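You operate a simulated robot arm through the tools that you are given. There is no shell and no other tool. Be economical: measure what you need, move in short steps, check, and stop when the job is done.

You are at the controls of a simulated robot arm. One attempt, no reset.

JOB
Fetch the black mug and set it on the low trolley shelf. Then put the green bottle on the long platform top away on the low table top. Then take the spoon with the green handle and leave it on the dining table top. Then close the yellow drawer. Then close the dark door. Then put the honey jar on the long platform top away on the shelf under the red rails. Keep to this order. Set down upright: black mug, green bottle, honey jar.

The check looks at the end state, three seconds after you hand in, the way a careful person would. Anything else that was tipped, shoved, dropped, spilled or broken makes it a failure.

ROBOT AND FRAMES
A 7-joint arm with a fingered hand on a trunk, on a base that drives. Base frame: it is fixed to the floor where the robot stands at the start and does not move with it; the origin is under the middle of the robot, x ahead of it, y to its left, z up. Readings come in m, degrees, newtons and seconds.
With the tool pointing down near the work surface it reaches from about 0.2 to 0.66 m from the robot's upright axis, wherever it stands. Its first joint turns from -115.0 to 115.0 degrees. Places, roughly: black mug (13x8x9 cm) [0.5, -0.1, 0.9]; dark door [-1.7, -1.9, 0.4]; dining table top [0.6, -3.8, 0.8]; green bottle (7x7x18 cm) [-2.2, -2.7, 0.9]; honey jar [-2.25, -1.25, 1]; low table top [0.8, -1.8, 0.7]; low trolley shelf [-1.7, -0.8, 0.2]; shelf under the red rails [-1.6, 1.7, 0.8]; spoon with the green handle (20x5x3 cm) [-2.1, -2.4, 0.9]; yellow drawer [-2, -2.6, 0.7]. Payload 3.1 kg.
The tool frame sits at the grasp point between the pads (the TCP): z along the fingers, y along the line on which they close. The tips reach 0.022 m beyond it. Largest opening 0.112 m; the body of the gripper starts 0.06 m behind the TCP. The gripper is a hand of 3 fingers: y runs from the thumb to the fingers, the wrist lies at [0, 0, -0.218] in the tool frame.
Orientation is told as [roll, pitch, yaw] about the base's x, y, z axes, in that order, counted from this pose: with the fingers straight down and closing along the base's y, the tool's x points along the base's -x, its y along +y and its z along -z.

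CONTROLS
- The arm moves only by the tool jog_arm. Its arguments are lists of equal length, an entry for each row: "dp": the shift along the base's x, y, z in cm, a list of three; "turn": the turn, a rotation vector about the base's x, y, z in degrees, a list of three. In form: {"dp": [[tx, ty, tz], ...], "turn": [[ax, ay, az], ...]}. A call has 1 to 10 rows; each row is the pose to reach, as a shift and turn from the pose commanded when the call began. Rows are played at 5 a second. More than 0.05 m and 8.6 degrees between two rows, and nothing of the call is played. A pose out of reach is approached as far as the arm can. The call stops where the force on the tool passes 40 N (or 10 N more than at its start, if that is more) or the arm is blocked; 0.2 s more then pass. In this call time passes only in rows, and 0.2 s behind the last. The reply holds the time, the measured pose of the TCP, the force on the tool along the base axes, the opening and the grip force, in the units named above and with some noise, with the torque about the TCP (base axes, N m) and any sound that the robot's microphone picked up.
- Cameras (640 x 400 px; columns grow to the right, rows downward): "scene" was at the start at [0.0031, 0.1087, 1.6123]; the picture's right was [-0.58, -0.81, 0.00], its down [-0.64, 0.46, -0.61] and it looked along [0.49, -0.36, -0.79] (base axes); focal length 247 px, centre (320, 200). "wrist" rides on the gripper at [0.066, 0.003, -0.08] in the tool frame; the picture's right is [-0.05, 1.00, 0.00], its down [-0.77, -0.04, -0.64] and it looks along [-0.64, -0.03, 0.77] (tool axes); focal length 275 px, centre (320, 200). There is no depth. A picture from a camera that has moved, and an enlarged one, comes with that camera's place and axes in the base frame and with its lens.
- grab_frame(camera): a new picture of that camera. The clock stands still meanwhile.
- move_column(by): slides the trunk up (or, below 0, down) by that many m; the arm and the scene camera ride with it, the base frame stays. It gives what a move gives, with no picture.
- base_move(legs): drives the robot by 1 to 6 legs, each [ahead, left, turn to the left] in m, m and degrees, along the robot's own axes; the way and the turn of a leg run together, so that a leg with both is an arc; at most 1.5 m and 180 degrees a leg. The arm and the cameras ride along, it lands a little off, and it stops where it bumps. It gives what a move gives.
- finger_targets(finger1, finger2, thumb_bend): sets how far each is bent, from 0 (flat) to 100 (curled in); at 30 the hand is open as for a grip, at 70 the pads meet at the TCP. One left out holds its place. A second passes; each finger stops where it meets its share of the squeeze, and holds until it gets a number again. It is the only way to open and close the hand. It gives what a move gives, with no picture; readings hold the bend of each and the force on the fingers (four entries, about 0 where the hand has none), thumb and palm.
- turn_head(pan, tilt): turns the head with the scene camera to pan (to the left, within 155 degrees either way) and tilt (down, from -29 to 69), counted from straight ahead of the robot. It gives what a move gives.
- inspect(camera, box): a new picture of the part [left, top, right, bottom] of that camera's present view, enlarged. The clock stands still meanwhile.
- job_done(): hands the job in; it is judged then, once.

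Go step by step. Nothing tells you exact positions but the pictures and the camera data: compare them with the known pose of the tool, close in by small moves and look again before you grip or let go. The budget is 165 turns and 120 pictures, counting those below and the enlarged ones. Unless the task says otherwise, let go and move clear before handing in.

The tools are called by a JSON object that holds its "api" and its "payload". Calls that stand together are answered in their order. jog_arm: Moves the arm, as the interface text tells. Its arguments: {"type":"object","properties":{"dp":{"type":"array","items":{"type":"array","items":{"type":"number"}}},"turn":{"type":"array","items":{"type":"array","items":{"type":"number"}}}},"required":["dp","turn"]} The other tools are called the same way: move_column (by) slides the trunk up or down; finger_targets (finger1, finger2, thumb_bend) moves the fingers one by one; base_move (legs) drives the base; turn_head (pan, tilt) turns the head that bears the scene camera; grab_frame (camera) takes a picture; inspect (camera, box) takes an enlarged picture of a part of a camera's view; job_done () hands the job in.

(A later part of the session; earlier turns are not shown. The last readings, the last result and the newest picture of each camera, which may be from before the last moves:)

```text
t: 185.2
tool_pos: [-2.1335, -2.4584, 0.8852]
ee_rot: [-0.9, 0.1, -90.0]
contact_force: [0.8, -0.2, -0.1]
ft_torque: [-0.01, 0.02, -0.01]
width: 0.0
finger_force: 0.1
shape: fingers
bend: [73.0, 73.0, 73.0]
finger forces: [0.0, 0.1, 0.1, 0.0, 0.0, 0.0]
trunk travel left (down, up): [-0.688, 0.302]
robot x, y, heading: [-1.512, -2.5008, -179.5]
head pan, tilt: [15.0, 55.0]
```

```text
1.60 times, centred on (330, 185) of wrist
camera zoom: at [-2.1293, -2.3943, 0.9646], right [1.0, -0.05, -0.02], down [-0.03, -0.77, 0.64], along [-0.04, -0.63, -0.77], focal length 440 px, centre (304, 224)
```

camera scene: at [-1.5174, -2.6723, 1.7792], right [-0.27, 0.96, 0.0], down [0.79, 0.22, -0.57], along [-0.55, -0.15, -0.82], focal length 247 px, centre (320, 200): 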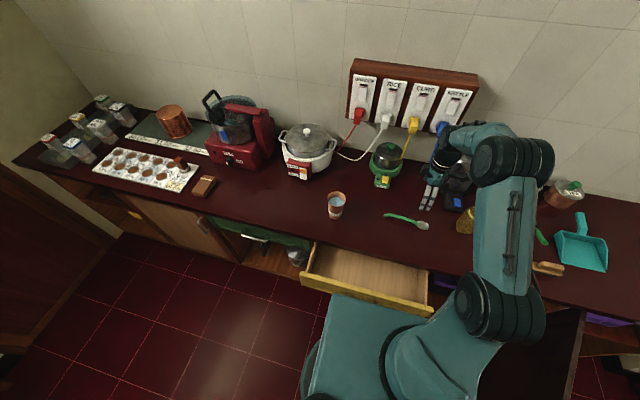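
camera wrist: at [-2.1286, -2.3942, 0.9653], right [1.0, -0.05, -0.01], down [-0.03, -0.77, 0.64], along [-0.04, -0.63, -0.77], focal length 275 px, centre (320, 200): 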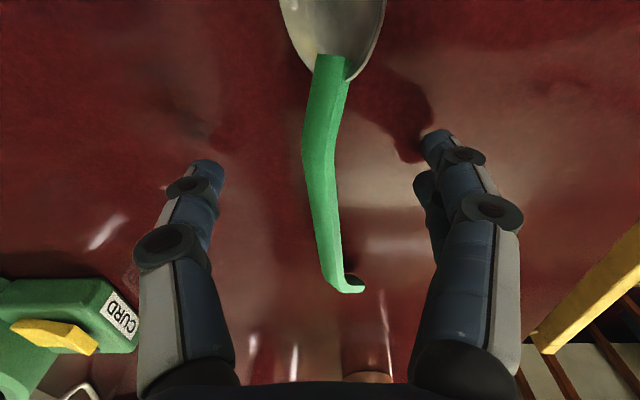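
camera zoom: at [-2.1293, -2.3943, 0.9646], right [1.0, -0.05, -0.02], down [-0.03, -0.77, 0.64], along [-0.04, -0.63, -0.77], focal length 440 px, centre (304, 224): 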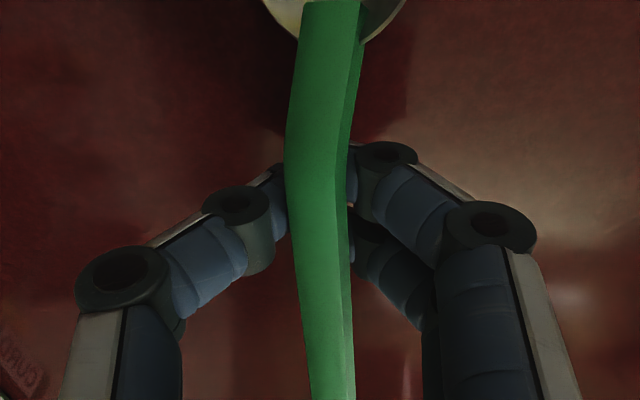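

Still slightly low. I try midway at 0.892.

{"api": "finger_targets", "payload": {"finger1": 45, "finger2": 45, "thumb_bend": 45}}

{"api": "move_column", "payload": {"by": 0.007}}

{"api": "finger_targets", "payload": {"finger1": 74, "finger2": 74, "thumb_bend": 74}}

{"api": "inspect", "payload": {"camera": "wrist", "box": [230, 60, 430, 310]}}

```text
t: 186.2
tool_pos: [-2.133, -2.46, 0.8849]
ee_rot: [-0.9, 0.2, -89.9]
contact_force: [-0.9, -0.1, -0.2]
ft_torque: [0.01, 0.02, -0.02]
width: 0.0688
finger_force: 0.1
shape: fingers
bend: [45.0, 45.0, 45.0]
finger forces: [0.0, 0.0, 0.1, 0.0, 0.0, 0.0]
trunk travel left (down, up): [-0.688, 0.302]
robot x, y, heading: [-1.5121, -2.4981, -179.6]
head pan, tilt: [15.0, 55.0]
```

```text
t: 186.7
tool_pos: [-2.1334, -2.4581, 0.8923]
ee_rot: [-0.8, 0.2, -90.0]
contact_force: [0.3, -0.5, -0.7]
ft_torque: [0.02, -0.03, 0.01]
width: 0.0688
finger_force: 0.1
shape: fingers
bend: [45.0, 45.0, 45.0]
finger forces: [0.0, 0.1, 0.0, 0.0, 0.0, 0.0]
trunk travel left (down, up): [-0.695, 0.295]
robot x, y, heading: [-1.5144, -2.5015, -179.2]
head pan, tilt: [15.0, 55.0]
```

```text
t: 187.7
tool_pos: [-2.1335, -2.4594, 0.8925]
ee_rot: [-1.0, 0.2, -89.9]
contact_force: [-1.0, -0.4, -0.1]
ft_torque: [0.01, 0.0, 0.0]
width: 0.0051
finger_force: 7.8
shape: fingers
bend: [72.0, 72.0, 69.0]
finger forces: [3.6, 3.9, 0.0, 0.0, 7.4, 0.0]
trunk travel left (down, up): [-0.695, 0.295]
robot x, y, heading: [-1.5159, -2.5008, -179.5]
head pan, tilt: [15.0, 55.0]
```

```text
1.60 times, centred on (330, 185) of wrist
camera zoom: at [-2.1294, -2.3943, 0.9715], right [1.0, -0.05, -0.02], down [-0.03, -0.77, 0.64], along [-0.04, -0.63, -0.77], focal length 440 px, centre (304, 224)
```

zoom: 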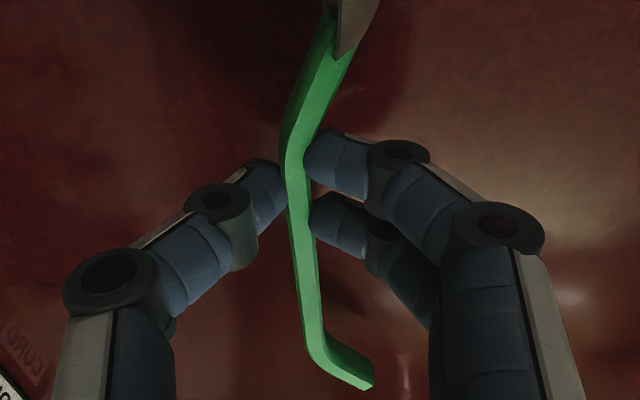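

Now the handle is pinched, with 7.8 N on it. I squeeze a little more, then lift and check.

{"api": "finger_targets", "payload": {"finger1": 80, "finger2": 80, "thumb_bend": 78}}

{"api": "move_column", "payload": {"by": 0.05}}

{"api": "grab_frame", "payload": {"camera": "wrist"}}

```text
t: 188.7
tool_pos: [-2.1328, -2.4601, 0.8919]
ee_rot: [-0.9, 0.1, -90.0]
contact_force: [-0.6, -0.6, -0.1]
ft_torque: [-0.01, 0.01, 0.0]
width: 0.0046
finger_force: 13.5
shape: fingers
bend: [76.0, 76.0, 68.0]
finger forces: [6.7, 7.2, 0.0, 0.1, 13.8, 0.0]
trunk travel left (down, up): [-0.695, 0.295]
robot x, y, heading: [-1.5109, -2.4976, -179.6]
head pan, tilt: [15.0, 55.0]
```

```text
t: 189.6
tool_pos: [-2.1331, -2.4584, 0.9416]
ee_rot: [-0.9, 0.1, -90.0]
contact_force: [0.4, 0.7, -1.1]
ft_torque: [0.0, -0.02, -0.03]
width: 0.0041
finger_force: 13.7
shape: fingers
bend: [76.0, 76.0, 68.0]
finger forces: [6.7, 7.3, 0.1, 0.2, 14.0, 0.1]
trunk travel left (down, up): [-0.745, 0.245]
robot x, y, heading: [-1.5154, -2.4978, -179.2]
head pan, tilt: [15.0, 55.0]
```

```text
31 pictures are left
camera wrist: at [-2.1295, -2.3943, 1.0215], right [1.0, -0.05, -0.02], down [-0.03, -0.77, 0.64], along [-0.04, -0.63, -0.77], focal length 275 px, centre (320, 200)
```

wrist: 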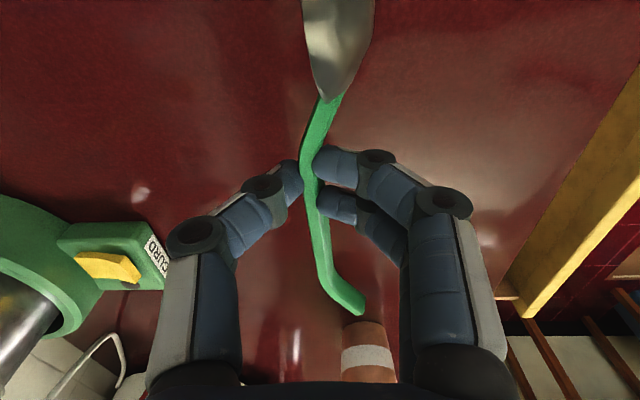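

The spoon is off the table, held at 13.7 N. I raise the trunk and carry it to the dining table at the far right.

{"api": "move_column", "payload": {"by": 0.15}}

{"api": "base_move", "payload": {"legs": [[-1.0, 0, 0], [0, 0, 179.5], [0, -0.9, 0]]}}

{"api": "turn_head", "payload": {"pan": -10, "tilt": 45}}

{"api": "grab_frame", "payload": {"camera": "scene"}}

```text
t: 191.4
tool_pos: [-2.1345, -2.4595, 1.0911]
ee_rot: [-0.9, 0.1, -90.0]
contact_force: [0.0, -0.2, -0.9]
ft_torque: [0.0, 0.01, 0.01]
width: 0.0044
finger_force: 13.3
shape: fingers
bend: [76.0, 76.0, 68.0]
finger forces: [6.7, 7.3, 0.0, 0.0, 13.8, 0.0]
trunk travel left (down, up): [-0.895, 0.095]
robot x, y, heading: [-1.5137, -2.5001, -179.6]
head pan, tilt: [15.0, 55.0]
```

```text
t: 208.4
tool_pos: [0.1487, -3.4282, 1.0911]
ee_rot: [-1.0, 0.1, 91.5]
contact_force: [0.0, 0.5, -0.2]
ft_torque: [0.04, 0.02, 0.0]
width: 0.0037
finger_force: 12.9
shape: fingers
bend: [77.0, 77.0, 69.0]
finger forces: [6.0, 6.6, 0.0, 0.1, 12.7, 0.0]
trunk travel left (down, up): [-0.895, 0.095]
robot x, y, heading: [-0.4735, -3.4021, 1.9]
head pan, tilt: [15.0, 55.0]
```

```text
t: 209.3
tool_pos: [0.1478, -3.4277, 1.0915]
ee_rot: [-0.8, 0.1, 91.5]
contact_force: [-0.4, -1.0, 0.0]
ft_torque: [0.01, 0.03, 0.02]
width: 0.0038
finger_force: 12.6
shape: fingers
bend: [77.0, 77.0, 69.0]
finger forces: [5.9, 6.6, 0.0, 0.1, 12.7, 0.0]
trunk travel left (down, up): [-0.895, 0.095]
robot x, y, heading: [-0.4758, -3.4037, 1.9]
head pan, tilt: [-10.0, 45.0]
```

```text
30 pictures are left
camera scene: at [-0.4556, -3.2631, 1.7679], right [-0.14, -0.99, 0.0], down [-0.7, 0.1, -0.71], along [0.7, -0.1, -0.71], focal length 247 px, centre (320, 200)
```

scene: 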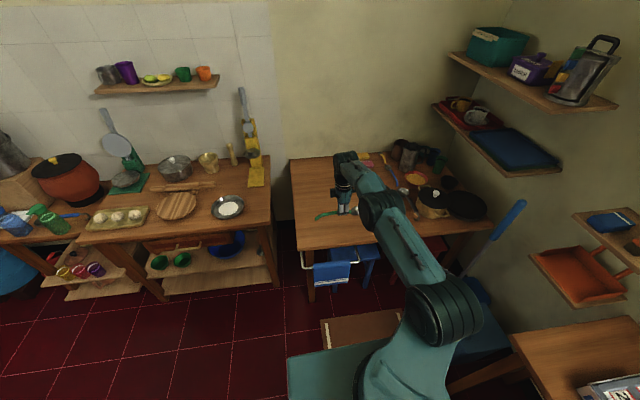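

The dining table spans x 0.21 to 0.89 from y -3.26 onward, and its near-left part is free. A floor mat lies in front of it, so I approach beside the mat.

{"api": "base_move", "payload": {"legs": [[0, 0.28, -1.9], [0.25, 0, 0]]}}

{"api": "jog_arm", "payload": {"dp": [[0, -4.5, 0], [0, -9, 0], [-0.5, -13.5, 0], [-1, -18, 0], [-1.5, -22.5, 0], [-2, -27, 0], [-2.5, -30, 0]], "turn": [[0, 0, 0], [0, 0, 0], [0, 0, 0], [0, 0, 0], [0, 0, 0], [0, 0, 0], [0, 0, 0]]}}

{"api": "move_column", "payload": {"by": -0.18}}

{"api": "grab_frame", "payload": {"camera": "scene"}}

```text
t: 212.7
tool_pos: [0.3937, -3.1647, 1.0921]
ee_rot: [-0.9, 0.2, 89.6]
contact_force: [-0.3, 0.3, -0.9]
ft_torque: [-0.01, 0.0, -0.04]
width: 0.0035
finger_force: 13.0
shape: fingers
bend: [77.0, 77.0, 69.0]
finger forces: [6.1, 6.6, 0.0, 0.0, 12.7, 0.0]
trunk travel left (down, up): [-0.895, 0.095]
robot x, y, heading: [-0.2275, -3.1197, -0.3]
head pan, tilt: [-10.0, 45.0]
```

```text
t: 214.3
tool_pos: [0.3102, -3.299, 1.0652]
ee_rot: [-3.3, 7.5, 86.6]
contact_force: [-6.3, 0.5, -5.9]
ft_torque: [-0.06, -0.47, 0.03]
width: 0.0028
finger_force: 12.6
shape: fingers
bend: [77.0, 77.0, 69.0]
finger forces: [6.3, 6.1, 0.1, 0.1, 12.1, 0.1]
out of reach, approached as far as the arm can: row 1, 2, 3, 4, 5, 6, 7
trunk travel left (down, up): [-0.895, 0.095]
robot x, y, heading: [-0.2262, -3.1188, 0.3]
head pan, tilt: [-10.0, 45.0]
```

```text
t: 216.3
tool_pos: [0.2989, -3.2983, 0.8815]
ee_rot: [-1.5, 7.3, 86.4]
contact_force: [0.7, -0.1, -0.6]
ft_torque: [-0.02, 0.01, 0.0]
width: 0.0031
finger_force: 12.6
shape: fingers
bend: [77.0, 77.0, 69.0]
finger forces: [6.2, 6.2, 0.1, 0.0, 12.3, 0.0]
trunk travel left (down, up): [-0.715, 0.275]
robot x, y, heading: [-0.227, -3.1209, 0.0]
head pan, tilt: [-10.0, 45.0]
```

```text
29 pictures are left
camera scene: at [-0.2047, -2.9817, 1.588], right [-0.17, -0.99, 0.0], down [-0.7, 0.12, -0.71], along [0.7, -0.12, -0.71], focal length 247 px, centre (320, 200)
```

scene: 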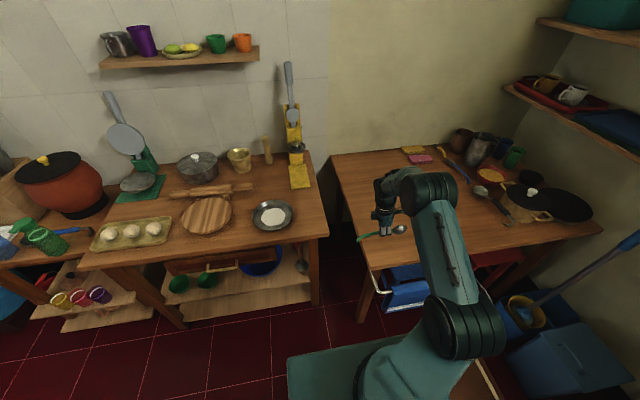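

The wrist is at a turning limit on this side, so I turn the hand back 40° while shifting the spoon further over the table.

{"api": "jog_arm", "payload": {"dp": [[0.5, -1, 1], [1, -3, 2], [2, -5, 2], [3, -7, 2], [4, -9, 2], [4, -11, 2]], "turn": [[0, 0, -8], [0, 0, -16], [0, 0, -24], [0, 0, -32], [0, 0, -40], [0, 0, -40]]}}

{"api": "inspect", "payload": {"camera": "scene", "box": [310, 130, 510, 290]}}

```text
t: 217.7
tool_pos: [0.3377, -3.4091, 0.9013]
ee_rot: [-1.6, 7.4, 46.5]
contact_force: [0.3, -0.5, 0.2]
ft_torque: [0.0, -0.01, 0.03]
width: 0.0028
finger_force: 12.0
shape: fingers
bend: [77.0, 77.0, 69.0]
finger forces: [5.9, 6.1, 0.0, 0.0, 11.9, 0.0]
trunk travel left (down, up): [-0.715, 0.275]
robot x, y, heading: [-0.2255, -3.1184, 0.1]
head pan, tilt: [-10.0, 45.0]
```

```text
2.50 times, centred on (410, 210) of scene
camera zoom: at [-0.2049, -2.9823, 1.588], right [-0.17, -0.99, 0.0], down [-0.7, 0.12, -0.71], along [0.7, -0.12, -0.71], focal length 618 px, centre (95, 175)
```

zoom: 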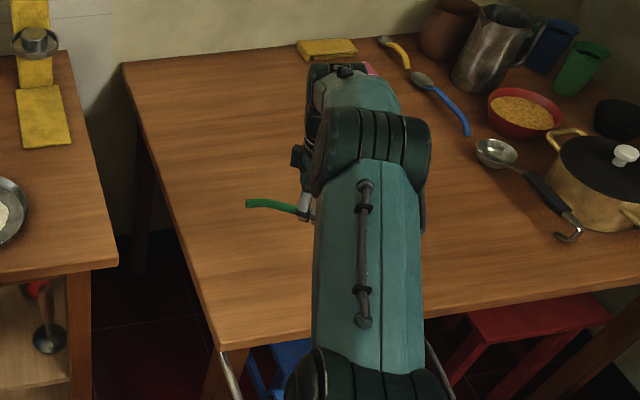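

The spoon is over a clear part of the table. I lower it in steps until it touches.

{"api": "move_column", "payload": {"by": -0.045}}

{"api": "jog_arm", "payload": {"dp": [[0, 0, -0.5], [0, 0, -1]], "turn": [[0, 0, 0], [0, 0, 0]]}}

{"api": "inspect", "payload": {"camera": "scene", "box": [360, 160, 460, 260]}}

```text
t: 218.6
tool_pos: [0.3374, -3.4088, 0.8559]
ee_rot: [-1.6, 7.5, 46.5]
contact_force: [-0.4, 0.6, -1.4]
ft_torque: [0.0, 0.01, -0.01]
width: 0.0031
finger_force: 11.6
shape: fingers
bend: [77.0, 77.0, 69.0]
finger forces: [5.9, 6.1, 0.1, 0.0, 11.9, 0.1]
trunk travel left (down, up): [-0.67, 0.32]
robot x, y, heading: [-0.2248, -3.1169, 0.3]
head pan, tilt: [-10.0, 45.0]
```

```text
t: 219.2
tool_pos: [0.339, -3.4095, 0.8471]
ee_rot: [-1.6, 7.4, 46.5]
contact_force: [-0.6, -0.1, 0.0]
ft_torque: [-0.03, 0.0, -0.02]
width: 0.0028
finger_force: 11.3
shape: fingers
bend: [77.0, 77.0, 69.0]
finger forces: [5.9, 6.1, 0.0, 0.1, 12.0, 0.0]
trunk travel left (down, up): [-0.67, 0.32]
robot x, y, heading: [-0.2276, -3.119, 0.1]
head pan, tilt: [-10.0, 45.0]
```

```text
4.00 times, centred on (410, 210) of scene
camera zoom: at [-0.2046, -2.9817, 1.543], right [-0.17, -0.99, 0.0], down [-0.7, 0.12, -0.71], along [0.7, -0.12, -0.71], focal length 989 px, centre (-40, 160)
```

zoom: 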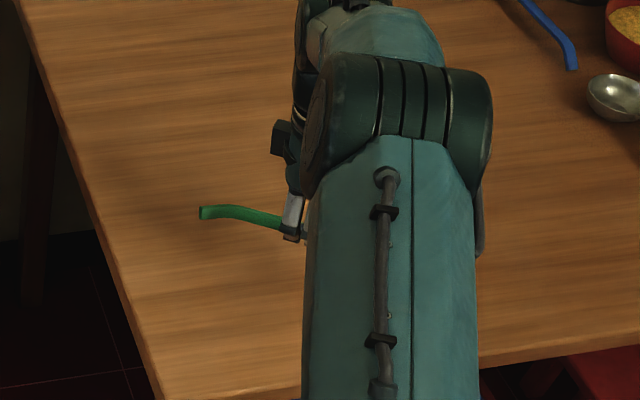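

No contact yet; I keep stepping down.

{"api": "jog_arm", "payload": {"dp": [[0, 0, -0.6]], "turn": [[0, 0, 0]]}}

{"api": "jog_arm", "payload": {"dp": [[0, 0, -0.5]], "turn": [[0, 0, 0]]}}

{"api": "jog_arm", "payload": {"dp": [[0, 0, -0.5]], "turn": [[0, 0, 0]]}}

{"api": "jog_arm", "payload": {"dp": [[0, 0, -0.4]], "turn": [[0, 0, 0]]}}

```text
t: 219.6
tool_pos: [0.3381, -3.4081, 0.8401]
ee_rot: [-1.7, 7.4, 46.5]
contact_force: [0.1, -0.3, -0.6]
ft_torque: [0.03, -0.02, 0.04]
width: 0.003
finger_force: 12.1
shape: fingers
bend: [77.0, 77.0, 69.0]
finger forces: [5.9, 6.1, 0.0, 0.0, 11.9, 0.0]
trunk travel left (down, up): [-0.67, 0.32]
robot x, y, heading: [-0.2261, -3.1205, -0.1]
head pan, tilt: [-10.0, 45.0]
```

```text
t: 220.0
tool_pos: [0.3377, -3.4093, 0.8357]
ee_rot: [-1.7, 7.6, 46.6]
contact_force: [-0.9, -0.8, 0.4]
ft_torque: [-0.02, 0.0, 0.02]
width: 0.0027
finger_force: 11.9
shape: fingers
bend: [77.0, 77.0, 69.0]
finger forces: [5.9, 6.0, 0.1, 0.0, 11.9, 0.0]
trunk travel left (down, up): [-0.67, 0.32]
robot x, y, heading: [-0.2302, -3.1186, 0.1]
head pan, tilt: [-10.0, 45.0]
```

```text
t: 220.4
tool_pos: [0.3374, -3.408, 0.831]
ee_rot: [-1.6, 7.4, 46.5]
contact_force: [-0.6, 0.5, -1.3]
ft_torque: [-0.03, 0.02, 0.0]
width: 0.003
finger_force: 12.5
shape: fingers
bend: [77.0, 77.0, 69.0]
finger forces: [5.9, 6.2, 0.0, 0.0, 12.0, 0.0]
trunk travel left (down, up): [-0.67, 0.32]
robot x, y, heading: [-0.2282, -3.1221, -0.1]
head pan, tilt: [-10.0, 45.0]
```

```text
t: 220.8
tool_pos: [0.3385, -3.4093, 0.8269]
ee_rot: [-1.6, 7.4, 46.5]
contact_force: [0.1, 0.8, -1.5]
ft_torque: [-0.06, -0.02, -0.01]
width: 0.0029
finger_force: 11.8
shape: fingers
bend: [77.0, 77.0, 69.0]
finger forces: [5.9, 6.2, 0.0, 0.0, 11.8, 0.1]
trunk travel left (down, up): [-0.67, 0.32]
robot x, y, heading: [-0.2247, -3.1191, -0.0]
head pan, tilt: [-10.0, 45.0]
```

Still free, so the table is lower than thought. I continue stepping.

{"api": "jog_arm", "payload": {"dp": [[0, 0, -0.5], [0, 0, -1]], "turn": [[0, 0, 0], [0, 0, 0]]}}

{"api": "jog_arm", "payload": {"dp": [[0, 0, -0.5], [0, 0, -1]], "turn": [[0, 0, 0], [0, 0, 0]]}}

{"api": "grab_frame", "payload": {"camera": "wrist"}}

```text
t: 221.4
tool_pos: [0.3377, -3.4096, 0.8165]
ee_rot: [-1.6, 7.4, 46.6]
contact_force: [1.1, 0.1, -0.5]
ft_torque: [-0.01, 0.01, -0.02]
width: 0.003
finger_force: 12.0
shape: fingers
bend: [77.0, 77.0, 69.0]
finger forces: [5.9, 6.1, 0.0, 0.1, 11.9, 0.0]
trunk travel left (down, up): [-0.67, 0.32]
robot x, y, heading: [-0.2282, -3.1185, -0.1]
head pan, tilt: [-10.0, 45.0]
```

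```text
t: 222.0
tool_pos: [0.3382, -3.4084, 0.8055]
ee_rot: [-1.6, 7.3, 46.5]
contact_force: [0.1, -0.1, -0.8]
ft_torque: [0.02, 0.01, 0.02]
width: 0.0028
finger_force: 11.4
shape: fingers
bend: [77.0, 77.0, 69.0]
finger forces: [5.9, 6.2, 0.0, 0.0, 11.9, 0.0]
trunk travel left (down, up): [-0.67, 0.32]
robot x, y, heading: [-0.226, -3.1162, 0.1]
head pan, tilt: [-10.0, 45.0]
```

```text
26 pictures are left
camera wrist: at [0.2969, -3.4469, 0.8934], right [-0.7, 0.72, -0.03], down [0.6, 0.6, 0.53], along [0.4, 0.35, -0.85], focal length 275 px, centre (320, 200)
```

wrist: 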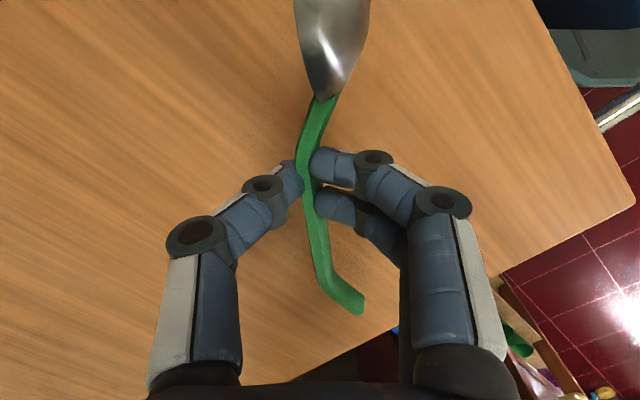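

The corner geometry puts the table top near z 0.75, so contact is about 1 cm further down.

{"api": "jog_arm", "payload": {"dp": [[0, 0, -0.5]], "turn": [[0, 0, 0]]}}

{"api": "jog_arm", "payload": {"dp": [[0, 0, -0.4]], "turn": [[0, 0, 0]]}}

{"api": "jog_arm", "payload": {"dp": [[0, 0, -0.4]], "turn": [[0, 0, 0]]}}

{"api": "jog_arm", "payload": {"dp": [[0, 0, -0.4]], "turn": [[0, 0, 0]]}}

```text
t: 222.4
tool_pos: [0.3399, -3.4087, 0.8009]
ee_rot: [-1.6, 7.4, 46.7]
contact_force: [-0.1, -0.3, -0.6]
ft_torque: [-0.01, 0.03, 0.02]
width: 0.0031
finger_force: 11.9
shape: fingers
bend: [77.0, 77.0, 69.0]
finger forces: [5.9, 6.2, 0.1, 0.1, 12.0, 0.0]
trunk travel left (down, up): [-0.67, 0.32]
robot x, y, heading: [-0.2279, -3.1174, 0.1]
head pan, tilt: [-10.0, 45.0]
```

```text
t: 222.8
tool_pos: [0.3384, -3.4085, 0.7987]
ee_rot: [-1.6, 7.4, 46.5]
contact_force: [-0.8, -0.4, -0.2]
ft_torque: [0.0, -0.05, 0.01]
width: 0.0029
finger_force: 11.7
shape: fingers
bend: [77.0, 77.0, 69.0]
finger forces: [5.8, 6.2, 0.0, 0.0, 11.7, 0.1]
trunk travel left (down, up): [-0.67, 0.32]
robot x, y, heading: [-0.2275, -3.1219, -0.0]
head pan, tilt: [-10.0, 45.0]
```

```text
t: 223.2
tool_pos: [0.3393, -3.4097, 0.7926]
ee_rot: [-1.6, 7.4, 46.6]
contact_force: [0.7, 0.6, -0.1]
ft_torque: [-0.02, -0.02, -0.03]
width: 0.0029
finger_force: 11.6
shape: fingers
bend: [77.0, 77.0, 69.0]
finger forces: [5.9, 6.3, 0.0, 0.0, 12.0, 0.0]
trunk travel left (down, up): [-0.67, 0.32]
robot x, y, heading: [-0.231, -3.1197, 0.2]
head pan, tilt: [-10.0, 45.0]
```

```text
t: 223.6
tool_pos: [0.3392, -3.4095, 0.7902]
ee_rot: [-1.7, 7.4, 46.5]
contact_force: [0.2, 0.2, 0.0]
ft_torque: [0.02, 0.02, 0.05]
width: 0.003
finger_force: 12.1
shape: fingers
bend: [77.0, 77.0, 69.0]
finger forces: [5.9, 6.2, 0.0, 0.0, 12.0, 0.0]
trunk travel left (down, up): [-0.67, 0.32]
robot x, y, heading: [-0.2299, -3.1198, -0.1]
head pan, tilt: [-10.0, 45.0]
```

The spoon is now within a few millimetres of the table, or already resting on it. I open here and check.

{"api": "finger_targets", "payload": {"finger1": 45, "finger2": 45, "thumb_bend": 45}}

{"api": "grab_frame", "payload": {"camera": "wrist"}}

```text
t: 224.6
tool_pos: [0.3404, -3.4092, 0.7898]
ee_rot: [-1.6, 7.4, 46.5]
contact_force: [-0.2, -1.2, 0.2]
ft_torque: [0.02, -0.01, 0.0]
width: 0.0689
finger_force: 0.1
shape: fingers
bend: [45.0, 45.0, 45.0]
finger forces: [0.0, 0.0, 0.0, 0.1, 0.0, 0.1]
trunk travel left (down, up): [-0.67, 0.32]
robot x, y, heading: [-0.2278, -3.1212, 0.0]
head pan, tilt: [-10.0, 45.0]
```

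```text
25 pictures are left
camera wrist: at [0.2973, -3.4469, 0.8771], right [-0.7, 0.72, -0.03], down [0.6, 0.6, 0.53], along [0.4, 0.35, -0.85], focal length 275 px, centre (320, 200)
```

wrist: 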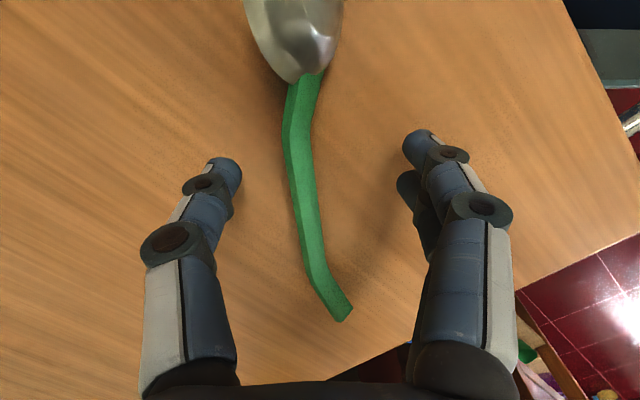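

The spoon rests on the dining table. I lift clear, back away toward the platform, and re-orient the hand to point level for pushing the drawer.

{"api": "move_column", "payload": {"by": 0.25}}

{"api": "base_move", "payload": {"legs": [[-0.45, 0, 0], [0, 0.54, 0], [0, 0, 180]]}}

{"api": "jog_arm", "payload": {"dp": [[0, -2, 3.5], [0, -4, 7], [0, -6, 10.5], [0, -8, 14], [0, -10, 17.5], [0, -12, 20]], "turn": [[0, 0, -8], [0, 0, -16], [0, 0, -24], [0, 0, -32], [0, 0, -40], [0, 0, -46.5]]}}

{"api": "jog_arm", "payload": {"dp": [[-1.5, -1.5, 2], [-3, -3, 4], [-4.5, -4.5, 6], [-6, -6, 8], [-7.5, -7.5, 10], [-9, -9, 12]], "turn": [[0, 8, 0], [0, 16, 0], [0, 24, 0], [0, 32, 0], [0, 40, 0], [0, 48, 0]]}}

{"api": "jog_arm", "payload": {"dp": [[-1.5, -1.5, 1], [-3, -3, 2], [-4.5, -4.5, 3], [-6, -6, 4], [-7.5, -7.5, 5], [-9, -9, 6]], "turn": [[0, 7, 0], [0, 14, 0], [0, 21, 0], [0, 28, 0], [0, 35, 0], [0, 42, 0]]}}

```text
t: 227.2
tool_pos: [0.3404, -3.4097, 1.0389]
ee_rot: [-1.5, 7.3, 46.6]
contact_force: [-0.3, -1.0, -0.6]
ft_torque: [0.02, 0.04, 0.0]
width: 0.0687
finger_force: 0.2
shape: fingers
bend: [45.0, 45.0, 45.0]
finger forces: [0.1, 0.0, 0.0, 0.1, 0.0, 0.1]
trunk travel left (down, up): [-0.92, 0.07]
robot x, y, heading: [-0.2272, -3.1215, -0.2]
head pan, tilt: [-10.0, 45.0]
```

```text
t: 240.1
tool_pos: [-1.2604, -2.3188, 1.0386]
ee_rot: [-1.6, 7.4, -129.9]
contact_force: [0.3, 0.4, 0.1]
ft_torque: [0.0, 0.0, -0.04]
width: 0.0686
finger_force: 0.1
shape: fingers
bend: [45.0, 45.0, 45.0]
finger forces: [0.0, 0.0, 0.0, 0.0, 0.0, 0.0]
trunk travel left (down, up): [-0.92, 0.07]
robot x, y, heading: [-0.6805, -2.5735, -176.5]
head pan, tilt: [-10.0, 45.0]
```

```text
t: 241.5
tool_pos: [-1.2601, -2.4411, 1.2419]
ee_rot: [-1.7, 7.5, -176.6]
contact_force: [0.0, -0.1, -0.5]
ft_torque: [-0.03, 0.01, -0.03]
width: 0.0689
finger_force: 0.0
shape: fingers
bend: [45.0, 45.0, 45.0]
finger forces: [0.0, 0.0, 0.0, 0.0, 0.0, 0.0]
trunk travel left (down, up): [-0.92, 0.07]
robot x, y, heading: [-0.6793, -2.5756, -176.2]
head pan, tilt: [-10.0, 45.0]
```

```text
t: 242.9
tool_pos: [-1.3471, -2.5312, 1.3605]
ee_rot: [-5.1, -40.5, -175.4]
contact_force: [-1.6, 0.2, 0.0]
ft_torque: [-0.03, 0.01, 0.02]
width: 0.0691
finger_force: 0.1
shape: fingers
bend: [45.0, 45.0, 45.0]
finger forces: [0.0, 0.0, 0.0, 0.0, 0.1, 0.0]
trunk travel left (down, up): [-0.92, 0.07]
robot x, y, heading: [-0.6766, -2.5722, -176.1]
head pan, tilt: [-10.0, 45.0]
```

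```text
t: 244.3
tool_pos: [-1.4408, -2.6224, 1.4182]
ee_rot: [-28.1, -81.9, -153.8]
contact_force: [0.0, -1.2, 0.6]
ft_torque: [0.01, 0.02, 0.05]
width: 0.0689
finger_force: 0.1
shape: fingers
bend: [45.0, 45.0, 45.0]
finger forces: [0.0, 0.0, 0.0, 0.0, 0.0, 0.0]
trunk travel left (down, up): [-0.92, 0.07]
robot x, y, heading: [-0.675, -2.5716, -176.3]
head pan, tilt: [-10.0, 45.0]
```

The hand is level. I close the fingers, straighten the heading, lower to drawer height, and move to just in front of the drawer.

{"api": "finger_targets", "payload": {"finger1": 75, "finger2": 75, "thumb_bend": 75}}

{"api": "base_move", "payload": {"legs": [[0, 0, -3.7]]}}

{"api": "move_column", "payload": {"by": -0.34}}

{"api": "move_column", "payload": {"by": -0.34}}

{"api": "base_move", "payload": {"legs": [[0.25, 0, 0]]}}

{"api": "turn_head", "payload": {"pan": 0, "tilt": 35}}

{"api": "grab_frame", "payload": {"camera": "scene"}}

```text
t: 245.3
tool_pos: [-1.44, -2.6199, 1.4196]
ee_rot: [-27.6, -81.7, -154.2]
contact_force: [0.1, 0.2, -0.4]
ft_torque: [0.01, 0.03, -0.02]
width: 0.0
finger_force: 0.1
shape: fingers
bend: [74.0, 74.0, 73.0]
finger forces: [0.0, 0.1, 0.0, 0.1, 0.0, 0.1]
trunk travel left (down, up): [-0.92, 0.07]
robot x, y, heading: [-0.6781, -2.5735, -176.4]
head pan, tilt: [-10.0, 45.0]
```

```text
t: 246.2
tool_pos: [-1.4415, -2.5726, 1.4198]
ee_rot: [-27.8, -81.7, -157.7]
contact_force: [-0.5, 1.0, -0.8]
ft_torque: [-0.03, 0.01, -0.03]
width: 0.0
finger_force: 0.0
shape: fingers
bend: [74.0, 74.0, 73.0]
finger forces: [0.0, 0.1, 0.1, 0.0, 0.0, 0.0]
trunk travel left (down, up): [-0.92, 0.07]
robot x, y, heading: [-0.6773, -2.5736, 179.9]
head pan, tilt: [-10.0, 45.0]
```

```text
t: 249.5
tool_pos: [-1.4417, -2.5718, 1.0799]
ee_rot: [-27.5, -81.6, -157.9]
contact_force: [-0.7, 0.6, -0.4]
ft_torque: [0.0, 0.0, 0.03]
width: 0.0
finger_force: 0.0
shape: fingers
bend: [74.0, 74.0, 73.0]
finger forces: [0.0, 0.0, 0.1, 0.0, 0.1, 0.0]
trunk travel left (down, up): [-0.58, 0.41]
robot x, y, heading: [-0.6778, -2.575, 180.0]
head pan, tilt: [-10.0, 45.0]
```

```text
t: 252.8
tool_pos: [-1.4423, -2.5727, 0.7396]
ee_rot: [-27.5, -81.8, -158.0]
contact_force: [0.3, 0.4, -0.2]
ft_torque: [0.02, -0.03, 0.0]
width: 0.0
finger_force: 0.1
shape: fingers
bend: [74.0, 74.0, 73.0]
finger forces: [0.0, 0.1, 0.0, 0.0, 0.1, 0.0]
trunk travel left (down, up): [-0.24, 0.75]
robot x, y, heading: [-0.674, -2.5686, 180.1]
head pan, tilt: [-10.0, 45.0]
```

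```text
t: 254.6
tool_pos: [-1.6927, -2.5702, 0.7381]
ee_rot: [-27.5, -81.8, -158.2]
contact_force: [-0.2, 0.5, 0.5]
ft_torque: [-0.01, 0.03, -0.03]
width: 0.0
finger_force: 0.1
shape: fingers
bend: [74.0, 74.0, 73.0]
finger forces: [0.0, 0.0, 0.0, 0.0, 0.0, 0.0]
trunk travel left (down, up): [-0.24, 0.75]
robot x, y, heading: [-0.9303, -2.5719, 180.0]
head pan, tilt: [-10.0, 45.0]
```

```text
t: 255.4
tool_pos: [-1.6927, -2.569, 0.7401]
ee_rot: [-27.5, -81.7, -158.1]
contact_force: [0.1, -0.2, 0.7]
ft_torque: [-0.01, -0.01, 0.03]
width: 0.0
finger_force: 0.0
shape: fingers
bend: [74.0, 74.0, 73.0]
finger forces: [0.0, 0.0, 0.0, 0.0, 0.0, 0.1]
trunk travel left (down, up): [-0.24, 0.75]
robot x, y, heading: [-0.9258, -2.5711, 180.0]
head pan, tilt: [0.0, 35.0]
```

```text
24 pictures are left
camera scene: at [-0.9534, -2.7257, 1.1277], right [0.0, 1.0, 0.0], down [0.57, 0.0, -0.82], along [-0.82, 0.0, -0.57], focal length 247 px, centre (320, 200)
```

scene: 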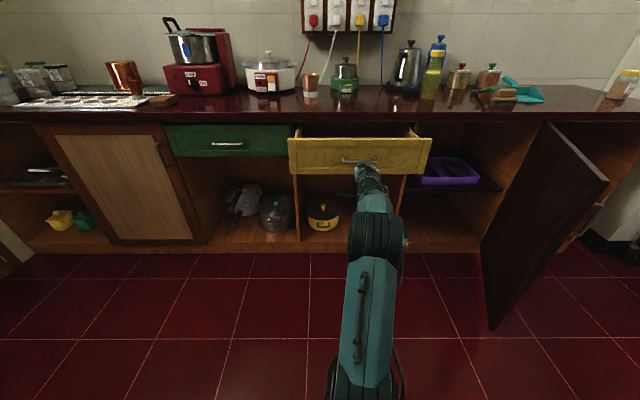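

The fist faces the drawer's middle, level with its handle. I raise 2.5 cm to press above the handle and push by driving, leaving the last bit to the force-limited arm.

{"api": "move_column", "payload": {"by": 0.028}}

{"api": "base_move", "payload": {"legs": [[0.19, 0, 0]]}}

{"api": "jog_arm", "payload": {"dp": [[-1, 0, 0], [-2, 0, 0], [-3, 0, 0], [-4, 0, 0]], "turn": [[0, 0, 0], [0, 0, 0], [0, 0, 0], [0, 0, 0]]}}

{"api": "grab_frame", "payload": {"camera": "scene"}}

```text
t: 256.1
tool_pos: [-1.6914, -2.5706, 0.7676]
ee_rot: [-27.5, -81.6, -158.1]
contact_force: [-0.7, 0.2, 0.3]
ft_torque: [-0.02, 0.01, -0.01]
width: 0.0002
finger_force: 0.0
shape: fingers
bend: [74.0, 74.0, 73.0]
finger forces: [0.0, 0.0, 0.0, 0.1, 0.1, 0.0]
trunk travel left (down, up): [-0.268, 0.722]
robot x, y, heading: [-0.9249, -2.5686, 179.8]
head pan, tilt: [0.0, 35.0]
```

```text
t: 257.6
tool_pos: [-1.88, -2.5716, 0.7668]
ee_rot: [-27.5, -81.7, -158.1]
contact_force: [0.7, 0.4, -0.1]
ft_torque: [-0.01, 0.04, 0.0]
width: 0.0003
finger_force: 0.0
shape: fingers
bend: [74.0, 74.0, 74.0]
finger forces: [0.0, 0.0, 0.1, 0.1, 0.0, 0.2]
trunk travel left (down, up): [-0.268, 0.722]
robot x, y, heading: [-1.1143, -2.5745, 180.1]
head pan, tilt: [0.0, 35.0]
```

```text
t: 258.6
tool_pos: [-1.9198, -2.5704, 0.7661]
ee_rot: [-27.8, -81.7, -157.8]
contact_force: [0.0, 0.7, -0.6]
ft_torque: [-0.01, -0.01, -0.02]
width: 0.0
finger_force: 0.0
shape: fingers
bend: [74.0, 74.0, 74.0]
finger forces: [0.0, 0.1, 0.0, 0.0, 0.0, 0.1]
trunk travel left (down, up): [-0.268, 0.722]
robot x, y, heading: [-1.1138, -2.5728, 180.0]
head pan, tilt: [0.0, 35.0]
```

```text
23 pictures are left
camera scene: at [-1.1406, -2.7256, 1.1557], right [0.0, 1.0, 0.0], down [0.57, 0.0, -0.82], along [-0.82, 0.0, -0.57], focal length 247 px, centre (320, 200)
```

scene: 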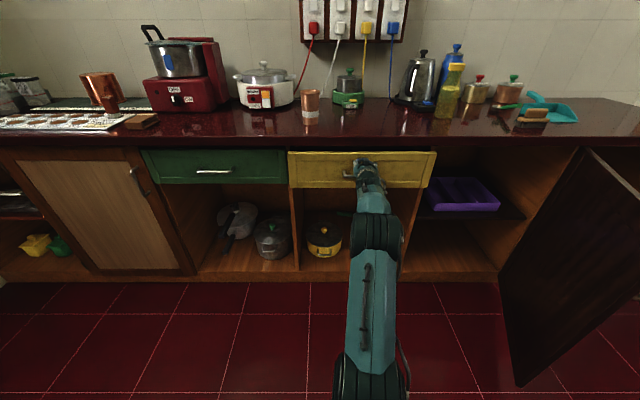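

The drawer is nearly flush with the green one. I push on gently until it stops.

{"api": "jog_arm", "payload": {"dp": [[-0.7, 0, 0], [-1.4, 0, 0], [-2.1, 0, 0], [-2.8, 0, 0]], "turn": [[0, 0, 0], [0, 0, 0], [0, 0, 0], [0, 0, 0]]}}

{"api": "inspect", "payload": {"camera": "scene", "box": [220, 100, 470, 220]}}

```text
t: 259.6
tool_pos: [-1.9472, -2.5721, 0.7672]
ee_rot: [-27.4, -81.7, -158.1]
contact_force: [0.9, 1.6, -0.2]
ft_torque: [0.0, 0.0, 0.03]
width: 0.0
finger_force: 0.1
shape: fingers
bend: [74.0, 74.0, 74.0]
finger forces: [0.0, 0.0, 0.1, 0.1, 0.0, 0.0]
trunk travel left (down, up): [-0.268, 0.722]
robot x, y, heading: [-1.1106, -2.571, 180.0]
head pan, tilt: [0.0, 35.0]
```

```text
2.56 times, centred on (345, 160) of scene
camera zoom: at [-1.1407, -2.7256, 1.1557], right [0.0, 1.0, 0.0], down [0.57, 0.0, -0.82], along [-0.82, 0.0, -0.57], focal length 633 px, centre (256, 302)
```

zoom: 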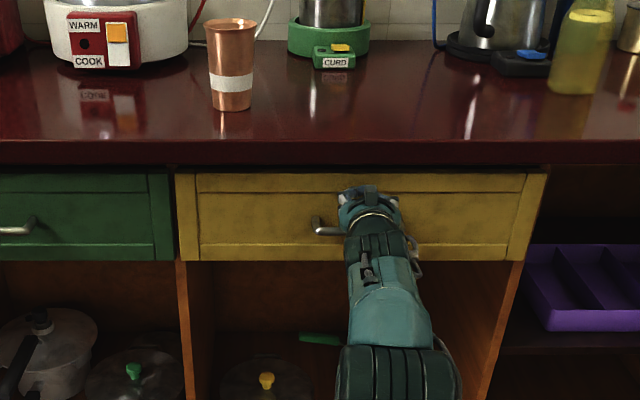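

The yellow face now matches the green one. I give one more small push to see whether it has reached its stop.

{"api": "jog_arm", "payload": {"dp": [[-0.6, 0, 0], [-1.2, 0, 0]], "turn": [[0, 0, 0], [0, 0, 0]]}}

```text
t: 260.2
tool_pos: [-1.9525, -2.5684, 0.768]
ee_rot: [-26.8, -81.5, -158.8]
contact_force: [27.0, 0.2, -1.1]
ft_torque: [0.03, 0.12, -0.06]
width: 0.0
finger_force: 20.8
shape: fingers
bend: [74.0, 76.0, 78.0]
finger forces: [0.0, 11.5, 0.1, 0.0, 29.1, 0.1]
trunk travel left (down, up): [-0.268, 0.722]
robot x, y, heading: [-1.115, -2.5712, 180.1]
head pan, tilt: [0.0, 35.0]
stopped in row 2: the force on the tool passed its limit (the readings are from after the stop); the commanded pose is now the measured one
```

The drawer is closed against its stop. I back off and go round to the outer (+y) side of the open dark door, hand low and level.

{"api": "base_move", "payload": {"legs": [[-0.7, 0, 0], [0, -1.2, 0], [0, 0, 37]]}}

{"api": "move_column", "payload": {"by": -0.26}}

{"api": "turn_head", "payload": {"pan": 0, "tilt": 35}}

{"api": "grab_frame", "payload": {"camera": "scene"}}

```text
t: 271.6
tool_pos: [-1.0941, -1.8622, 0.7639]
ee_rot: [-26.3, -81.3, -121.8]
contact_force: [0.3, 0.4, -0.9]
ft_torque: [0.04, 0.03, 0.0]
width: 0.0001
finger_force: 0.0
shape: fingers
bend: [74.0, 74.0, 74.0]
finger forces: [0.0, 0.0, 0.1, 0.1, 0.0, 0.1]
trunk travel left (down, up): [-0.268, 0.722]
robot x, y, heading: [-0.4231, -1.349, -142.5]
head pan, tilt: [0.0, 35.0]
```

```text
t: 274.2
tool_pos: [-1.0942, -1.8633, 0.5041]
ee_rot: [-26.3, -81.2, -121.7]
contact_force: [-0.9, 0.6, 1.2]
ft_torque: [0.0, -0.02, 0.0]
width: 0.0002
finger_force: 0.0
shape: fingers
bend: [74.0, 74.0, 74.0]
finger forces: [0.0, 0.1, 0.1, 0.0, 0.0, 0.1]
trunk travel left (down, up): [-0.008, 0.982]
robot x, y, heading: [-0.4234, -1.3539, -142.6]
head pan, tilt: [0.0, 35.0]
```

```text
t: 274.8
tool_pos: [-1.0929, -1.8618, 0.5033]
ee_rot: [-26.3, -81.3, -121.7]
contact_force: [0.3, 1.4, 0.4]
ft_torque: [0.04, 0.0, 0.03]
width: 0.0001
finger_force: 0.1
shape: fingers
bend: [74.0, 74.0, 74.0]
finger forces: [0.0, 0.0, 0.0, 0.0, 0.0, 0.0]
trunk travel left (down, up): [-0.008, 0.982]
robot x, y, heading: [-0.4247, -1.3503, -142.3]
head pan, tilt: [0.0, 35.0]
```

```text
21 pictures are left
camera scene: at [-0.351, -1.4893, 0.8957], right [-0.61, 0.79, 0.0], down [0.45, 0.35, -0.82], along [-0.65, -0.5, -0.57], focal length 247 px, centre (320, 200)
```

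scene: 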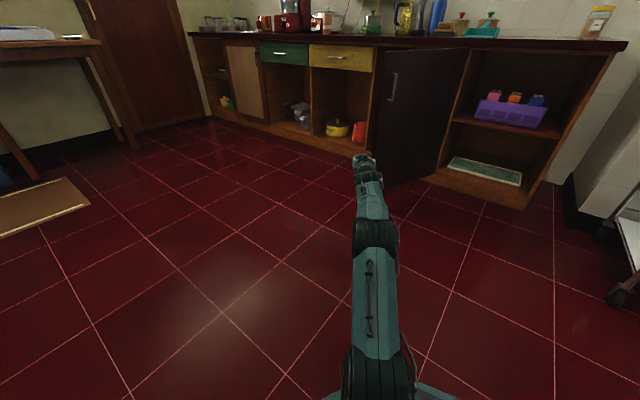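

The drawer is confirmed flush. The door hinge is near (-1.93, -1.78) and the free edge near (-1.53, -1.97), so I slip the hand to the door's outer side and start pushing along my heading.

{"api": "base_move", "payload": {"legs": [[0.317, -0.278, 0]]}}

{"api": "base_move", "payload": {"legs": [[0.25, 0, 0]]}}

{"api": "grab_frame", "payload": {"camera": "scene"}}

```text
t: 277.4
tool_pos: [-1.511, -1.8379, 0.5029]
ee_rot: [-26.4, -81.3, -121.5]
contact_force: [0.2, 0.1, -0.9]
ft_torque: [0.0, -0.01, 0.01]
width: 0.0003
finger_force: 0.0
shape: fingers
bend: [74.0, 74.0, 74.0]
finger forces: [0.0, 0.0, 0.0, 0.0, 0.1, 0.1]
trunk travel left (down, up): [-0.008, 0.982]
robot x, y, heading: [-0.8402, -1.3222, -142.1]
head pan, tilt: [0.0, 35.0]
```

```text
t: 279.2
tool_pos: [-1.7068, -1.9915, 0.5041]
ee_rot: [-26.4, -81.3, -121.3]
contact_force: [0.4, 0.0, -0.2]
ft_torque: [0.0, 0.04, 0.0]
width: 0.0001
finger_force: 0.0
shape: fingers
bend: [74.0, 74.0, 74.0]
finger forces: [0.0, 0.0, 0.1, 0.0, 0.0, 0.0]
trunk travel left (down, up): [-0.008, 0.982]
robot x, y, heading: [-1.0424, -1.4757, -142.0]
head pan, tilt: [0.0, 35.0]
```

```text
20 pictures are left
camera scene: at [-0.9661, -1.6134, 0.8957], right [-0.62, 0.79, 0.0], down [0.45, 0.35, -0.82], along [-0.65, -0.5, -0.57], focal length 247 px, centre (320, 200)
```

scene: 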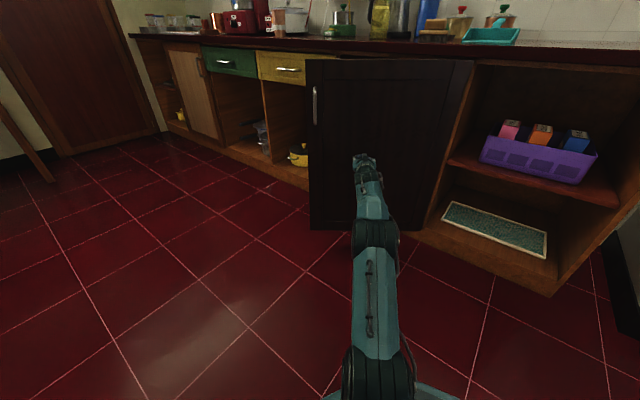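

The door is swinging shut nicely. I drive on and finish with the arm.

{"api": "base_move", "payload": {"legs": [[0.2, 0, 0]]}}

{"api": "jog_arm", "payload": {"dp": [[-1, -0.3, 0], [-2, -0.6, 0], [-3, -0.9, 0], [-4, -1.2, 0]], "turn": [[0, 0, 0], [0, 0, 0], [0, 0, 0], [0, 0, 0]]}}

{"api": "grab_frame", "payload": {"camera": "scene"}}

```text
t: 280.9
tool_pos: [-1.8688, -2.1139, 0.5039]
ee_rot: [-26.4, -81.3, -121.4]
contact_force: [-0.3, 0.6, 0.3]
ft_torque: [-0.01, -0.02, 0.06]
width: 0.0
finger_force: 0.1
shape: fingers
bend: [74.0, 74.0, 74.0]
finger forces: [0.1, 0.0, 0.1, 0.1, 0.0, 0.1]
trunk travel left (down, up): [-0.008, 0.982]
robot x, y, heading: [-1.2019, -1.6001, -142.3]
head pan, tilt: [0.0, 35.0]
```

```text
t: 281.9
tool_pos: [-1.897, -2.1231, 0.5041]
ee_rot: [-26.2, -81.3, -121.7]
contact_force: [-0.2, -0.3, -0.3]
ft_torque: [-0.02, 0.01, 0.01]
width: 0.0002
finger_force: 0.1
shape: fingers
bend: [74.0, 74.0, 74.0]
finger forces: [0.1, 0.1, 0.1, 0.0, 0.0, 0.1]
out of reach, approached as far as the arm can: row 4
trunk travel left (down, up): [-0.008, 0.982]
robot x, y, heading: [-1.2053, -1.6011, -142.6]
head pan, tilt: [0.0, 35.0]
```

```text
19 pictures are left
camera scene: at [-1.1271, -1.7385, 0.8957], right [-0.61, 0.79, 0.0], down [0.45, 0.35, -0.82], along [-0.65, -0.5, -0.57], focal length 247 px, centre (320, 200)
```

scene: 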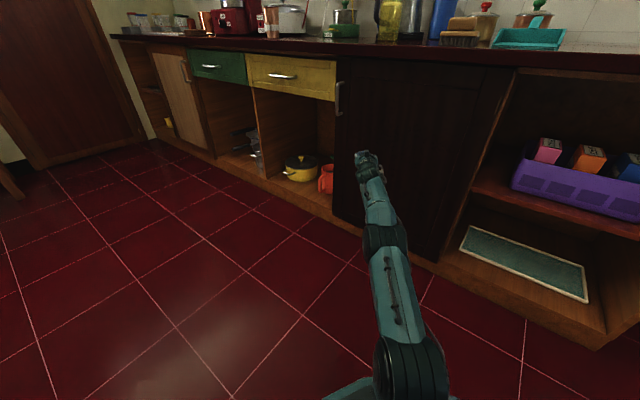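

Almost closed. I drive 3 cm more and finish with the force-limited arm.

{"api": "base_move", "payload": {"legs": [[0.035, 0, 0]]}}

{"api": "jog_arm", "payload": {"dp": [[-0.6, 0, 0], [-1.2, 0, 0], [-1.8, 0, 0], [-2.4, 0, 0]], "turn": [[0, 0, 0], [0, 0, 0], [0, 0, 0], [0, 0, 0]]}}

```text
t: 282.7
tool_pos: [-1.9242, -2.1448, 0.504]
ee_rot: [-26.2, -81.3, -121.6]
contact_force: [-0.8, 0.5, -0.4]
ft_torque: [0.01, -0.01, 0.01]
width: 0.0001
finger_force: 0.1
shape: fingers
bend: [74.0, 74.0, 74.0]
finger forces: [0.0, 0.0, 0.0, 0.0, 0.1, 0.1]
trunk travel left (down, up): [-0.008, 0.982]
robot x, y, heading: [-1.2252, -1.6192, -142.3]
head pan, tilt: [0.0, 35.0]
```

```text
t: 283.7
tool_pos: [-1.9242, -2.1443, 0.5031]
ee_rot: [-26.2, -81.4, -121.6]
contact_force: [0.1, 0.1, 0.5]
ft_torque: [0.02, 0.0, 0.02]
width: 0.0002
finger_force: 0.1
shape: fingers
bend: [74.0, 74.0, 74.0]
finger forces: [0.0, 0.0, 0.1, 0.1, 0.0, 0.0]
out of reach, approached as far as the arm can: row 1, 2, 3, 4
trunk travel left (down, up): [-0.008, 0.982]
robot x, y, heading: [-1.2297, -1.619, -141.9]
head pan, tilt: [0.0, 35.0]
```

The arm is at full reach, so I use two small base steps while watching the force.

{"api": "base_move", "payload": {"legs": [[0.02, 0, 0]]}}

{"api": "base_move", "payload": {"legs": [[0.015, 0, 0]]}}

{"api": "grab_frame", "payload": {"camera": "scene"}}

```text
t: 284.5
tool_pos: [-1.9402, -2.1562, 0.5027]
ee_rot: [-26.2, -81.3, -121.6]
contact_force: [0.2, -0.6, 0.5]
ft_torque: [0.03, 0.0, 0.04]
width: 0.0001
finger_force: 0.0
shape: fingers
bend: [74.0, 74.0, 74.0]
finger forces: [0.0, 0.1, 0.0, 0.0, 0.1, 0.0]
trunk travel left (down, up): [-0.008, 0.982]
robot x, y, heading: [-1.2438, -1.6318, -142.2]
head pan, tilt: [0.0, 35.0]
```

```text
t: 285.3
tool_pos: [-1.9517, -2.1671, 0.5036]
ee_rot: [-26.2, -81.3, -121.6]
contact_force: [0.5, -0.4, 0.2]
ft_torque: [-0.02, 0.01, -0.02]
width: 0.0
finger_force: 0.0
shape: fingers
bend: [74.0, 74.0, 74.0]
finger forces: [0.0, 0.1, 0.0, 0.0, 0.0, 0.0]
trunk travel left (down, up): [-0.008, 0.982]
robot x, y, heading: [-1.2556, -1.6412, -142.2]
head pan, tilt: [0.0, 35.0]
```

```text
18 pictures are left
camera scene: at [-1.1821, -1.7811, 0.8957], right [-0.61, 0.79, 0.0], down [0.45, 0.35, -0.82], along [-0.65, -0.5, -0.57], focal length 247 px, centre (320, 200)
```

scene: 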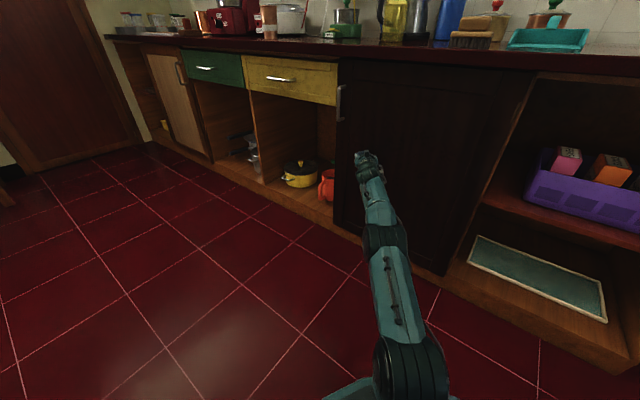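

Not yet at the stop. I take two more small steps.

{"api": "base_move", "payload": {"legs": [[0.015, 0, 0]]}}

{"api": "base_move", "payload": {"legs": [[0.015, 0, 0]]}}

```text
t: 286.2
tool_pos: [-1.9546, -2.1847, 0.5045]
ee_rot: [-26.1, -81.3, -120.7]
contact_force: [6.2, 1.0, 0.4]
ft_torque: [-0.04, 0.06, 0.03]
width: 0.0
finger_force: 0.1
shape: fingers
bend: [74.0, 75.0, 75.0]
finger forces: [0.0, 0.0, 0.0, 0.1, 0.1, 0.1]
trunk travel left (down, up): [-0.008, 0.982]
robot x, y, heading: [-1.2658, -1.6513, -142.0]
head pan, tilt: [0.0, 35.0]
stopped in leg 1: the force on the tool passed its limit (the readings are from after the stop); the commanded pose is now the measured one
```

```text
t: 287.0
tool_pos: [-1.9554, -2.1984, 0.5061]
ee_rot: [-26.0, -81.5, -120.1]
contact_force: [5.4, 1.4, 0.5]
ft_torque: [-0.01, 0.06, 0.03]
width: 0.0001
finger_force: 0.2
shape: fingers
bend: [74.0, 75.0, 75.0]
finger forces: [0.1, 0.0, 0.0, 0.1, 0.0, 0.0]
trunk travel left (down, up): [-0.008, 0.982]
robot x, y, heading: [-1.2775, -1.6616, -141.9]
head pan, tilt: [0.0, 35.0]
stopped in leg 1: the force on the tool passed its limit (the readings are from after the stop); the commanded pose is now the measured one
```

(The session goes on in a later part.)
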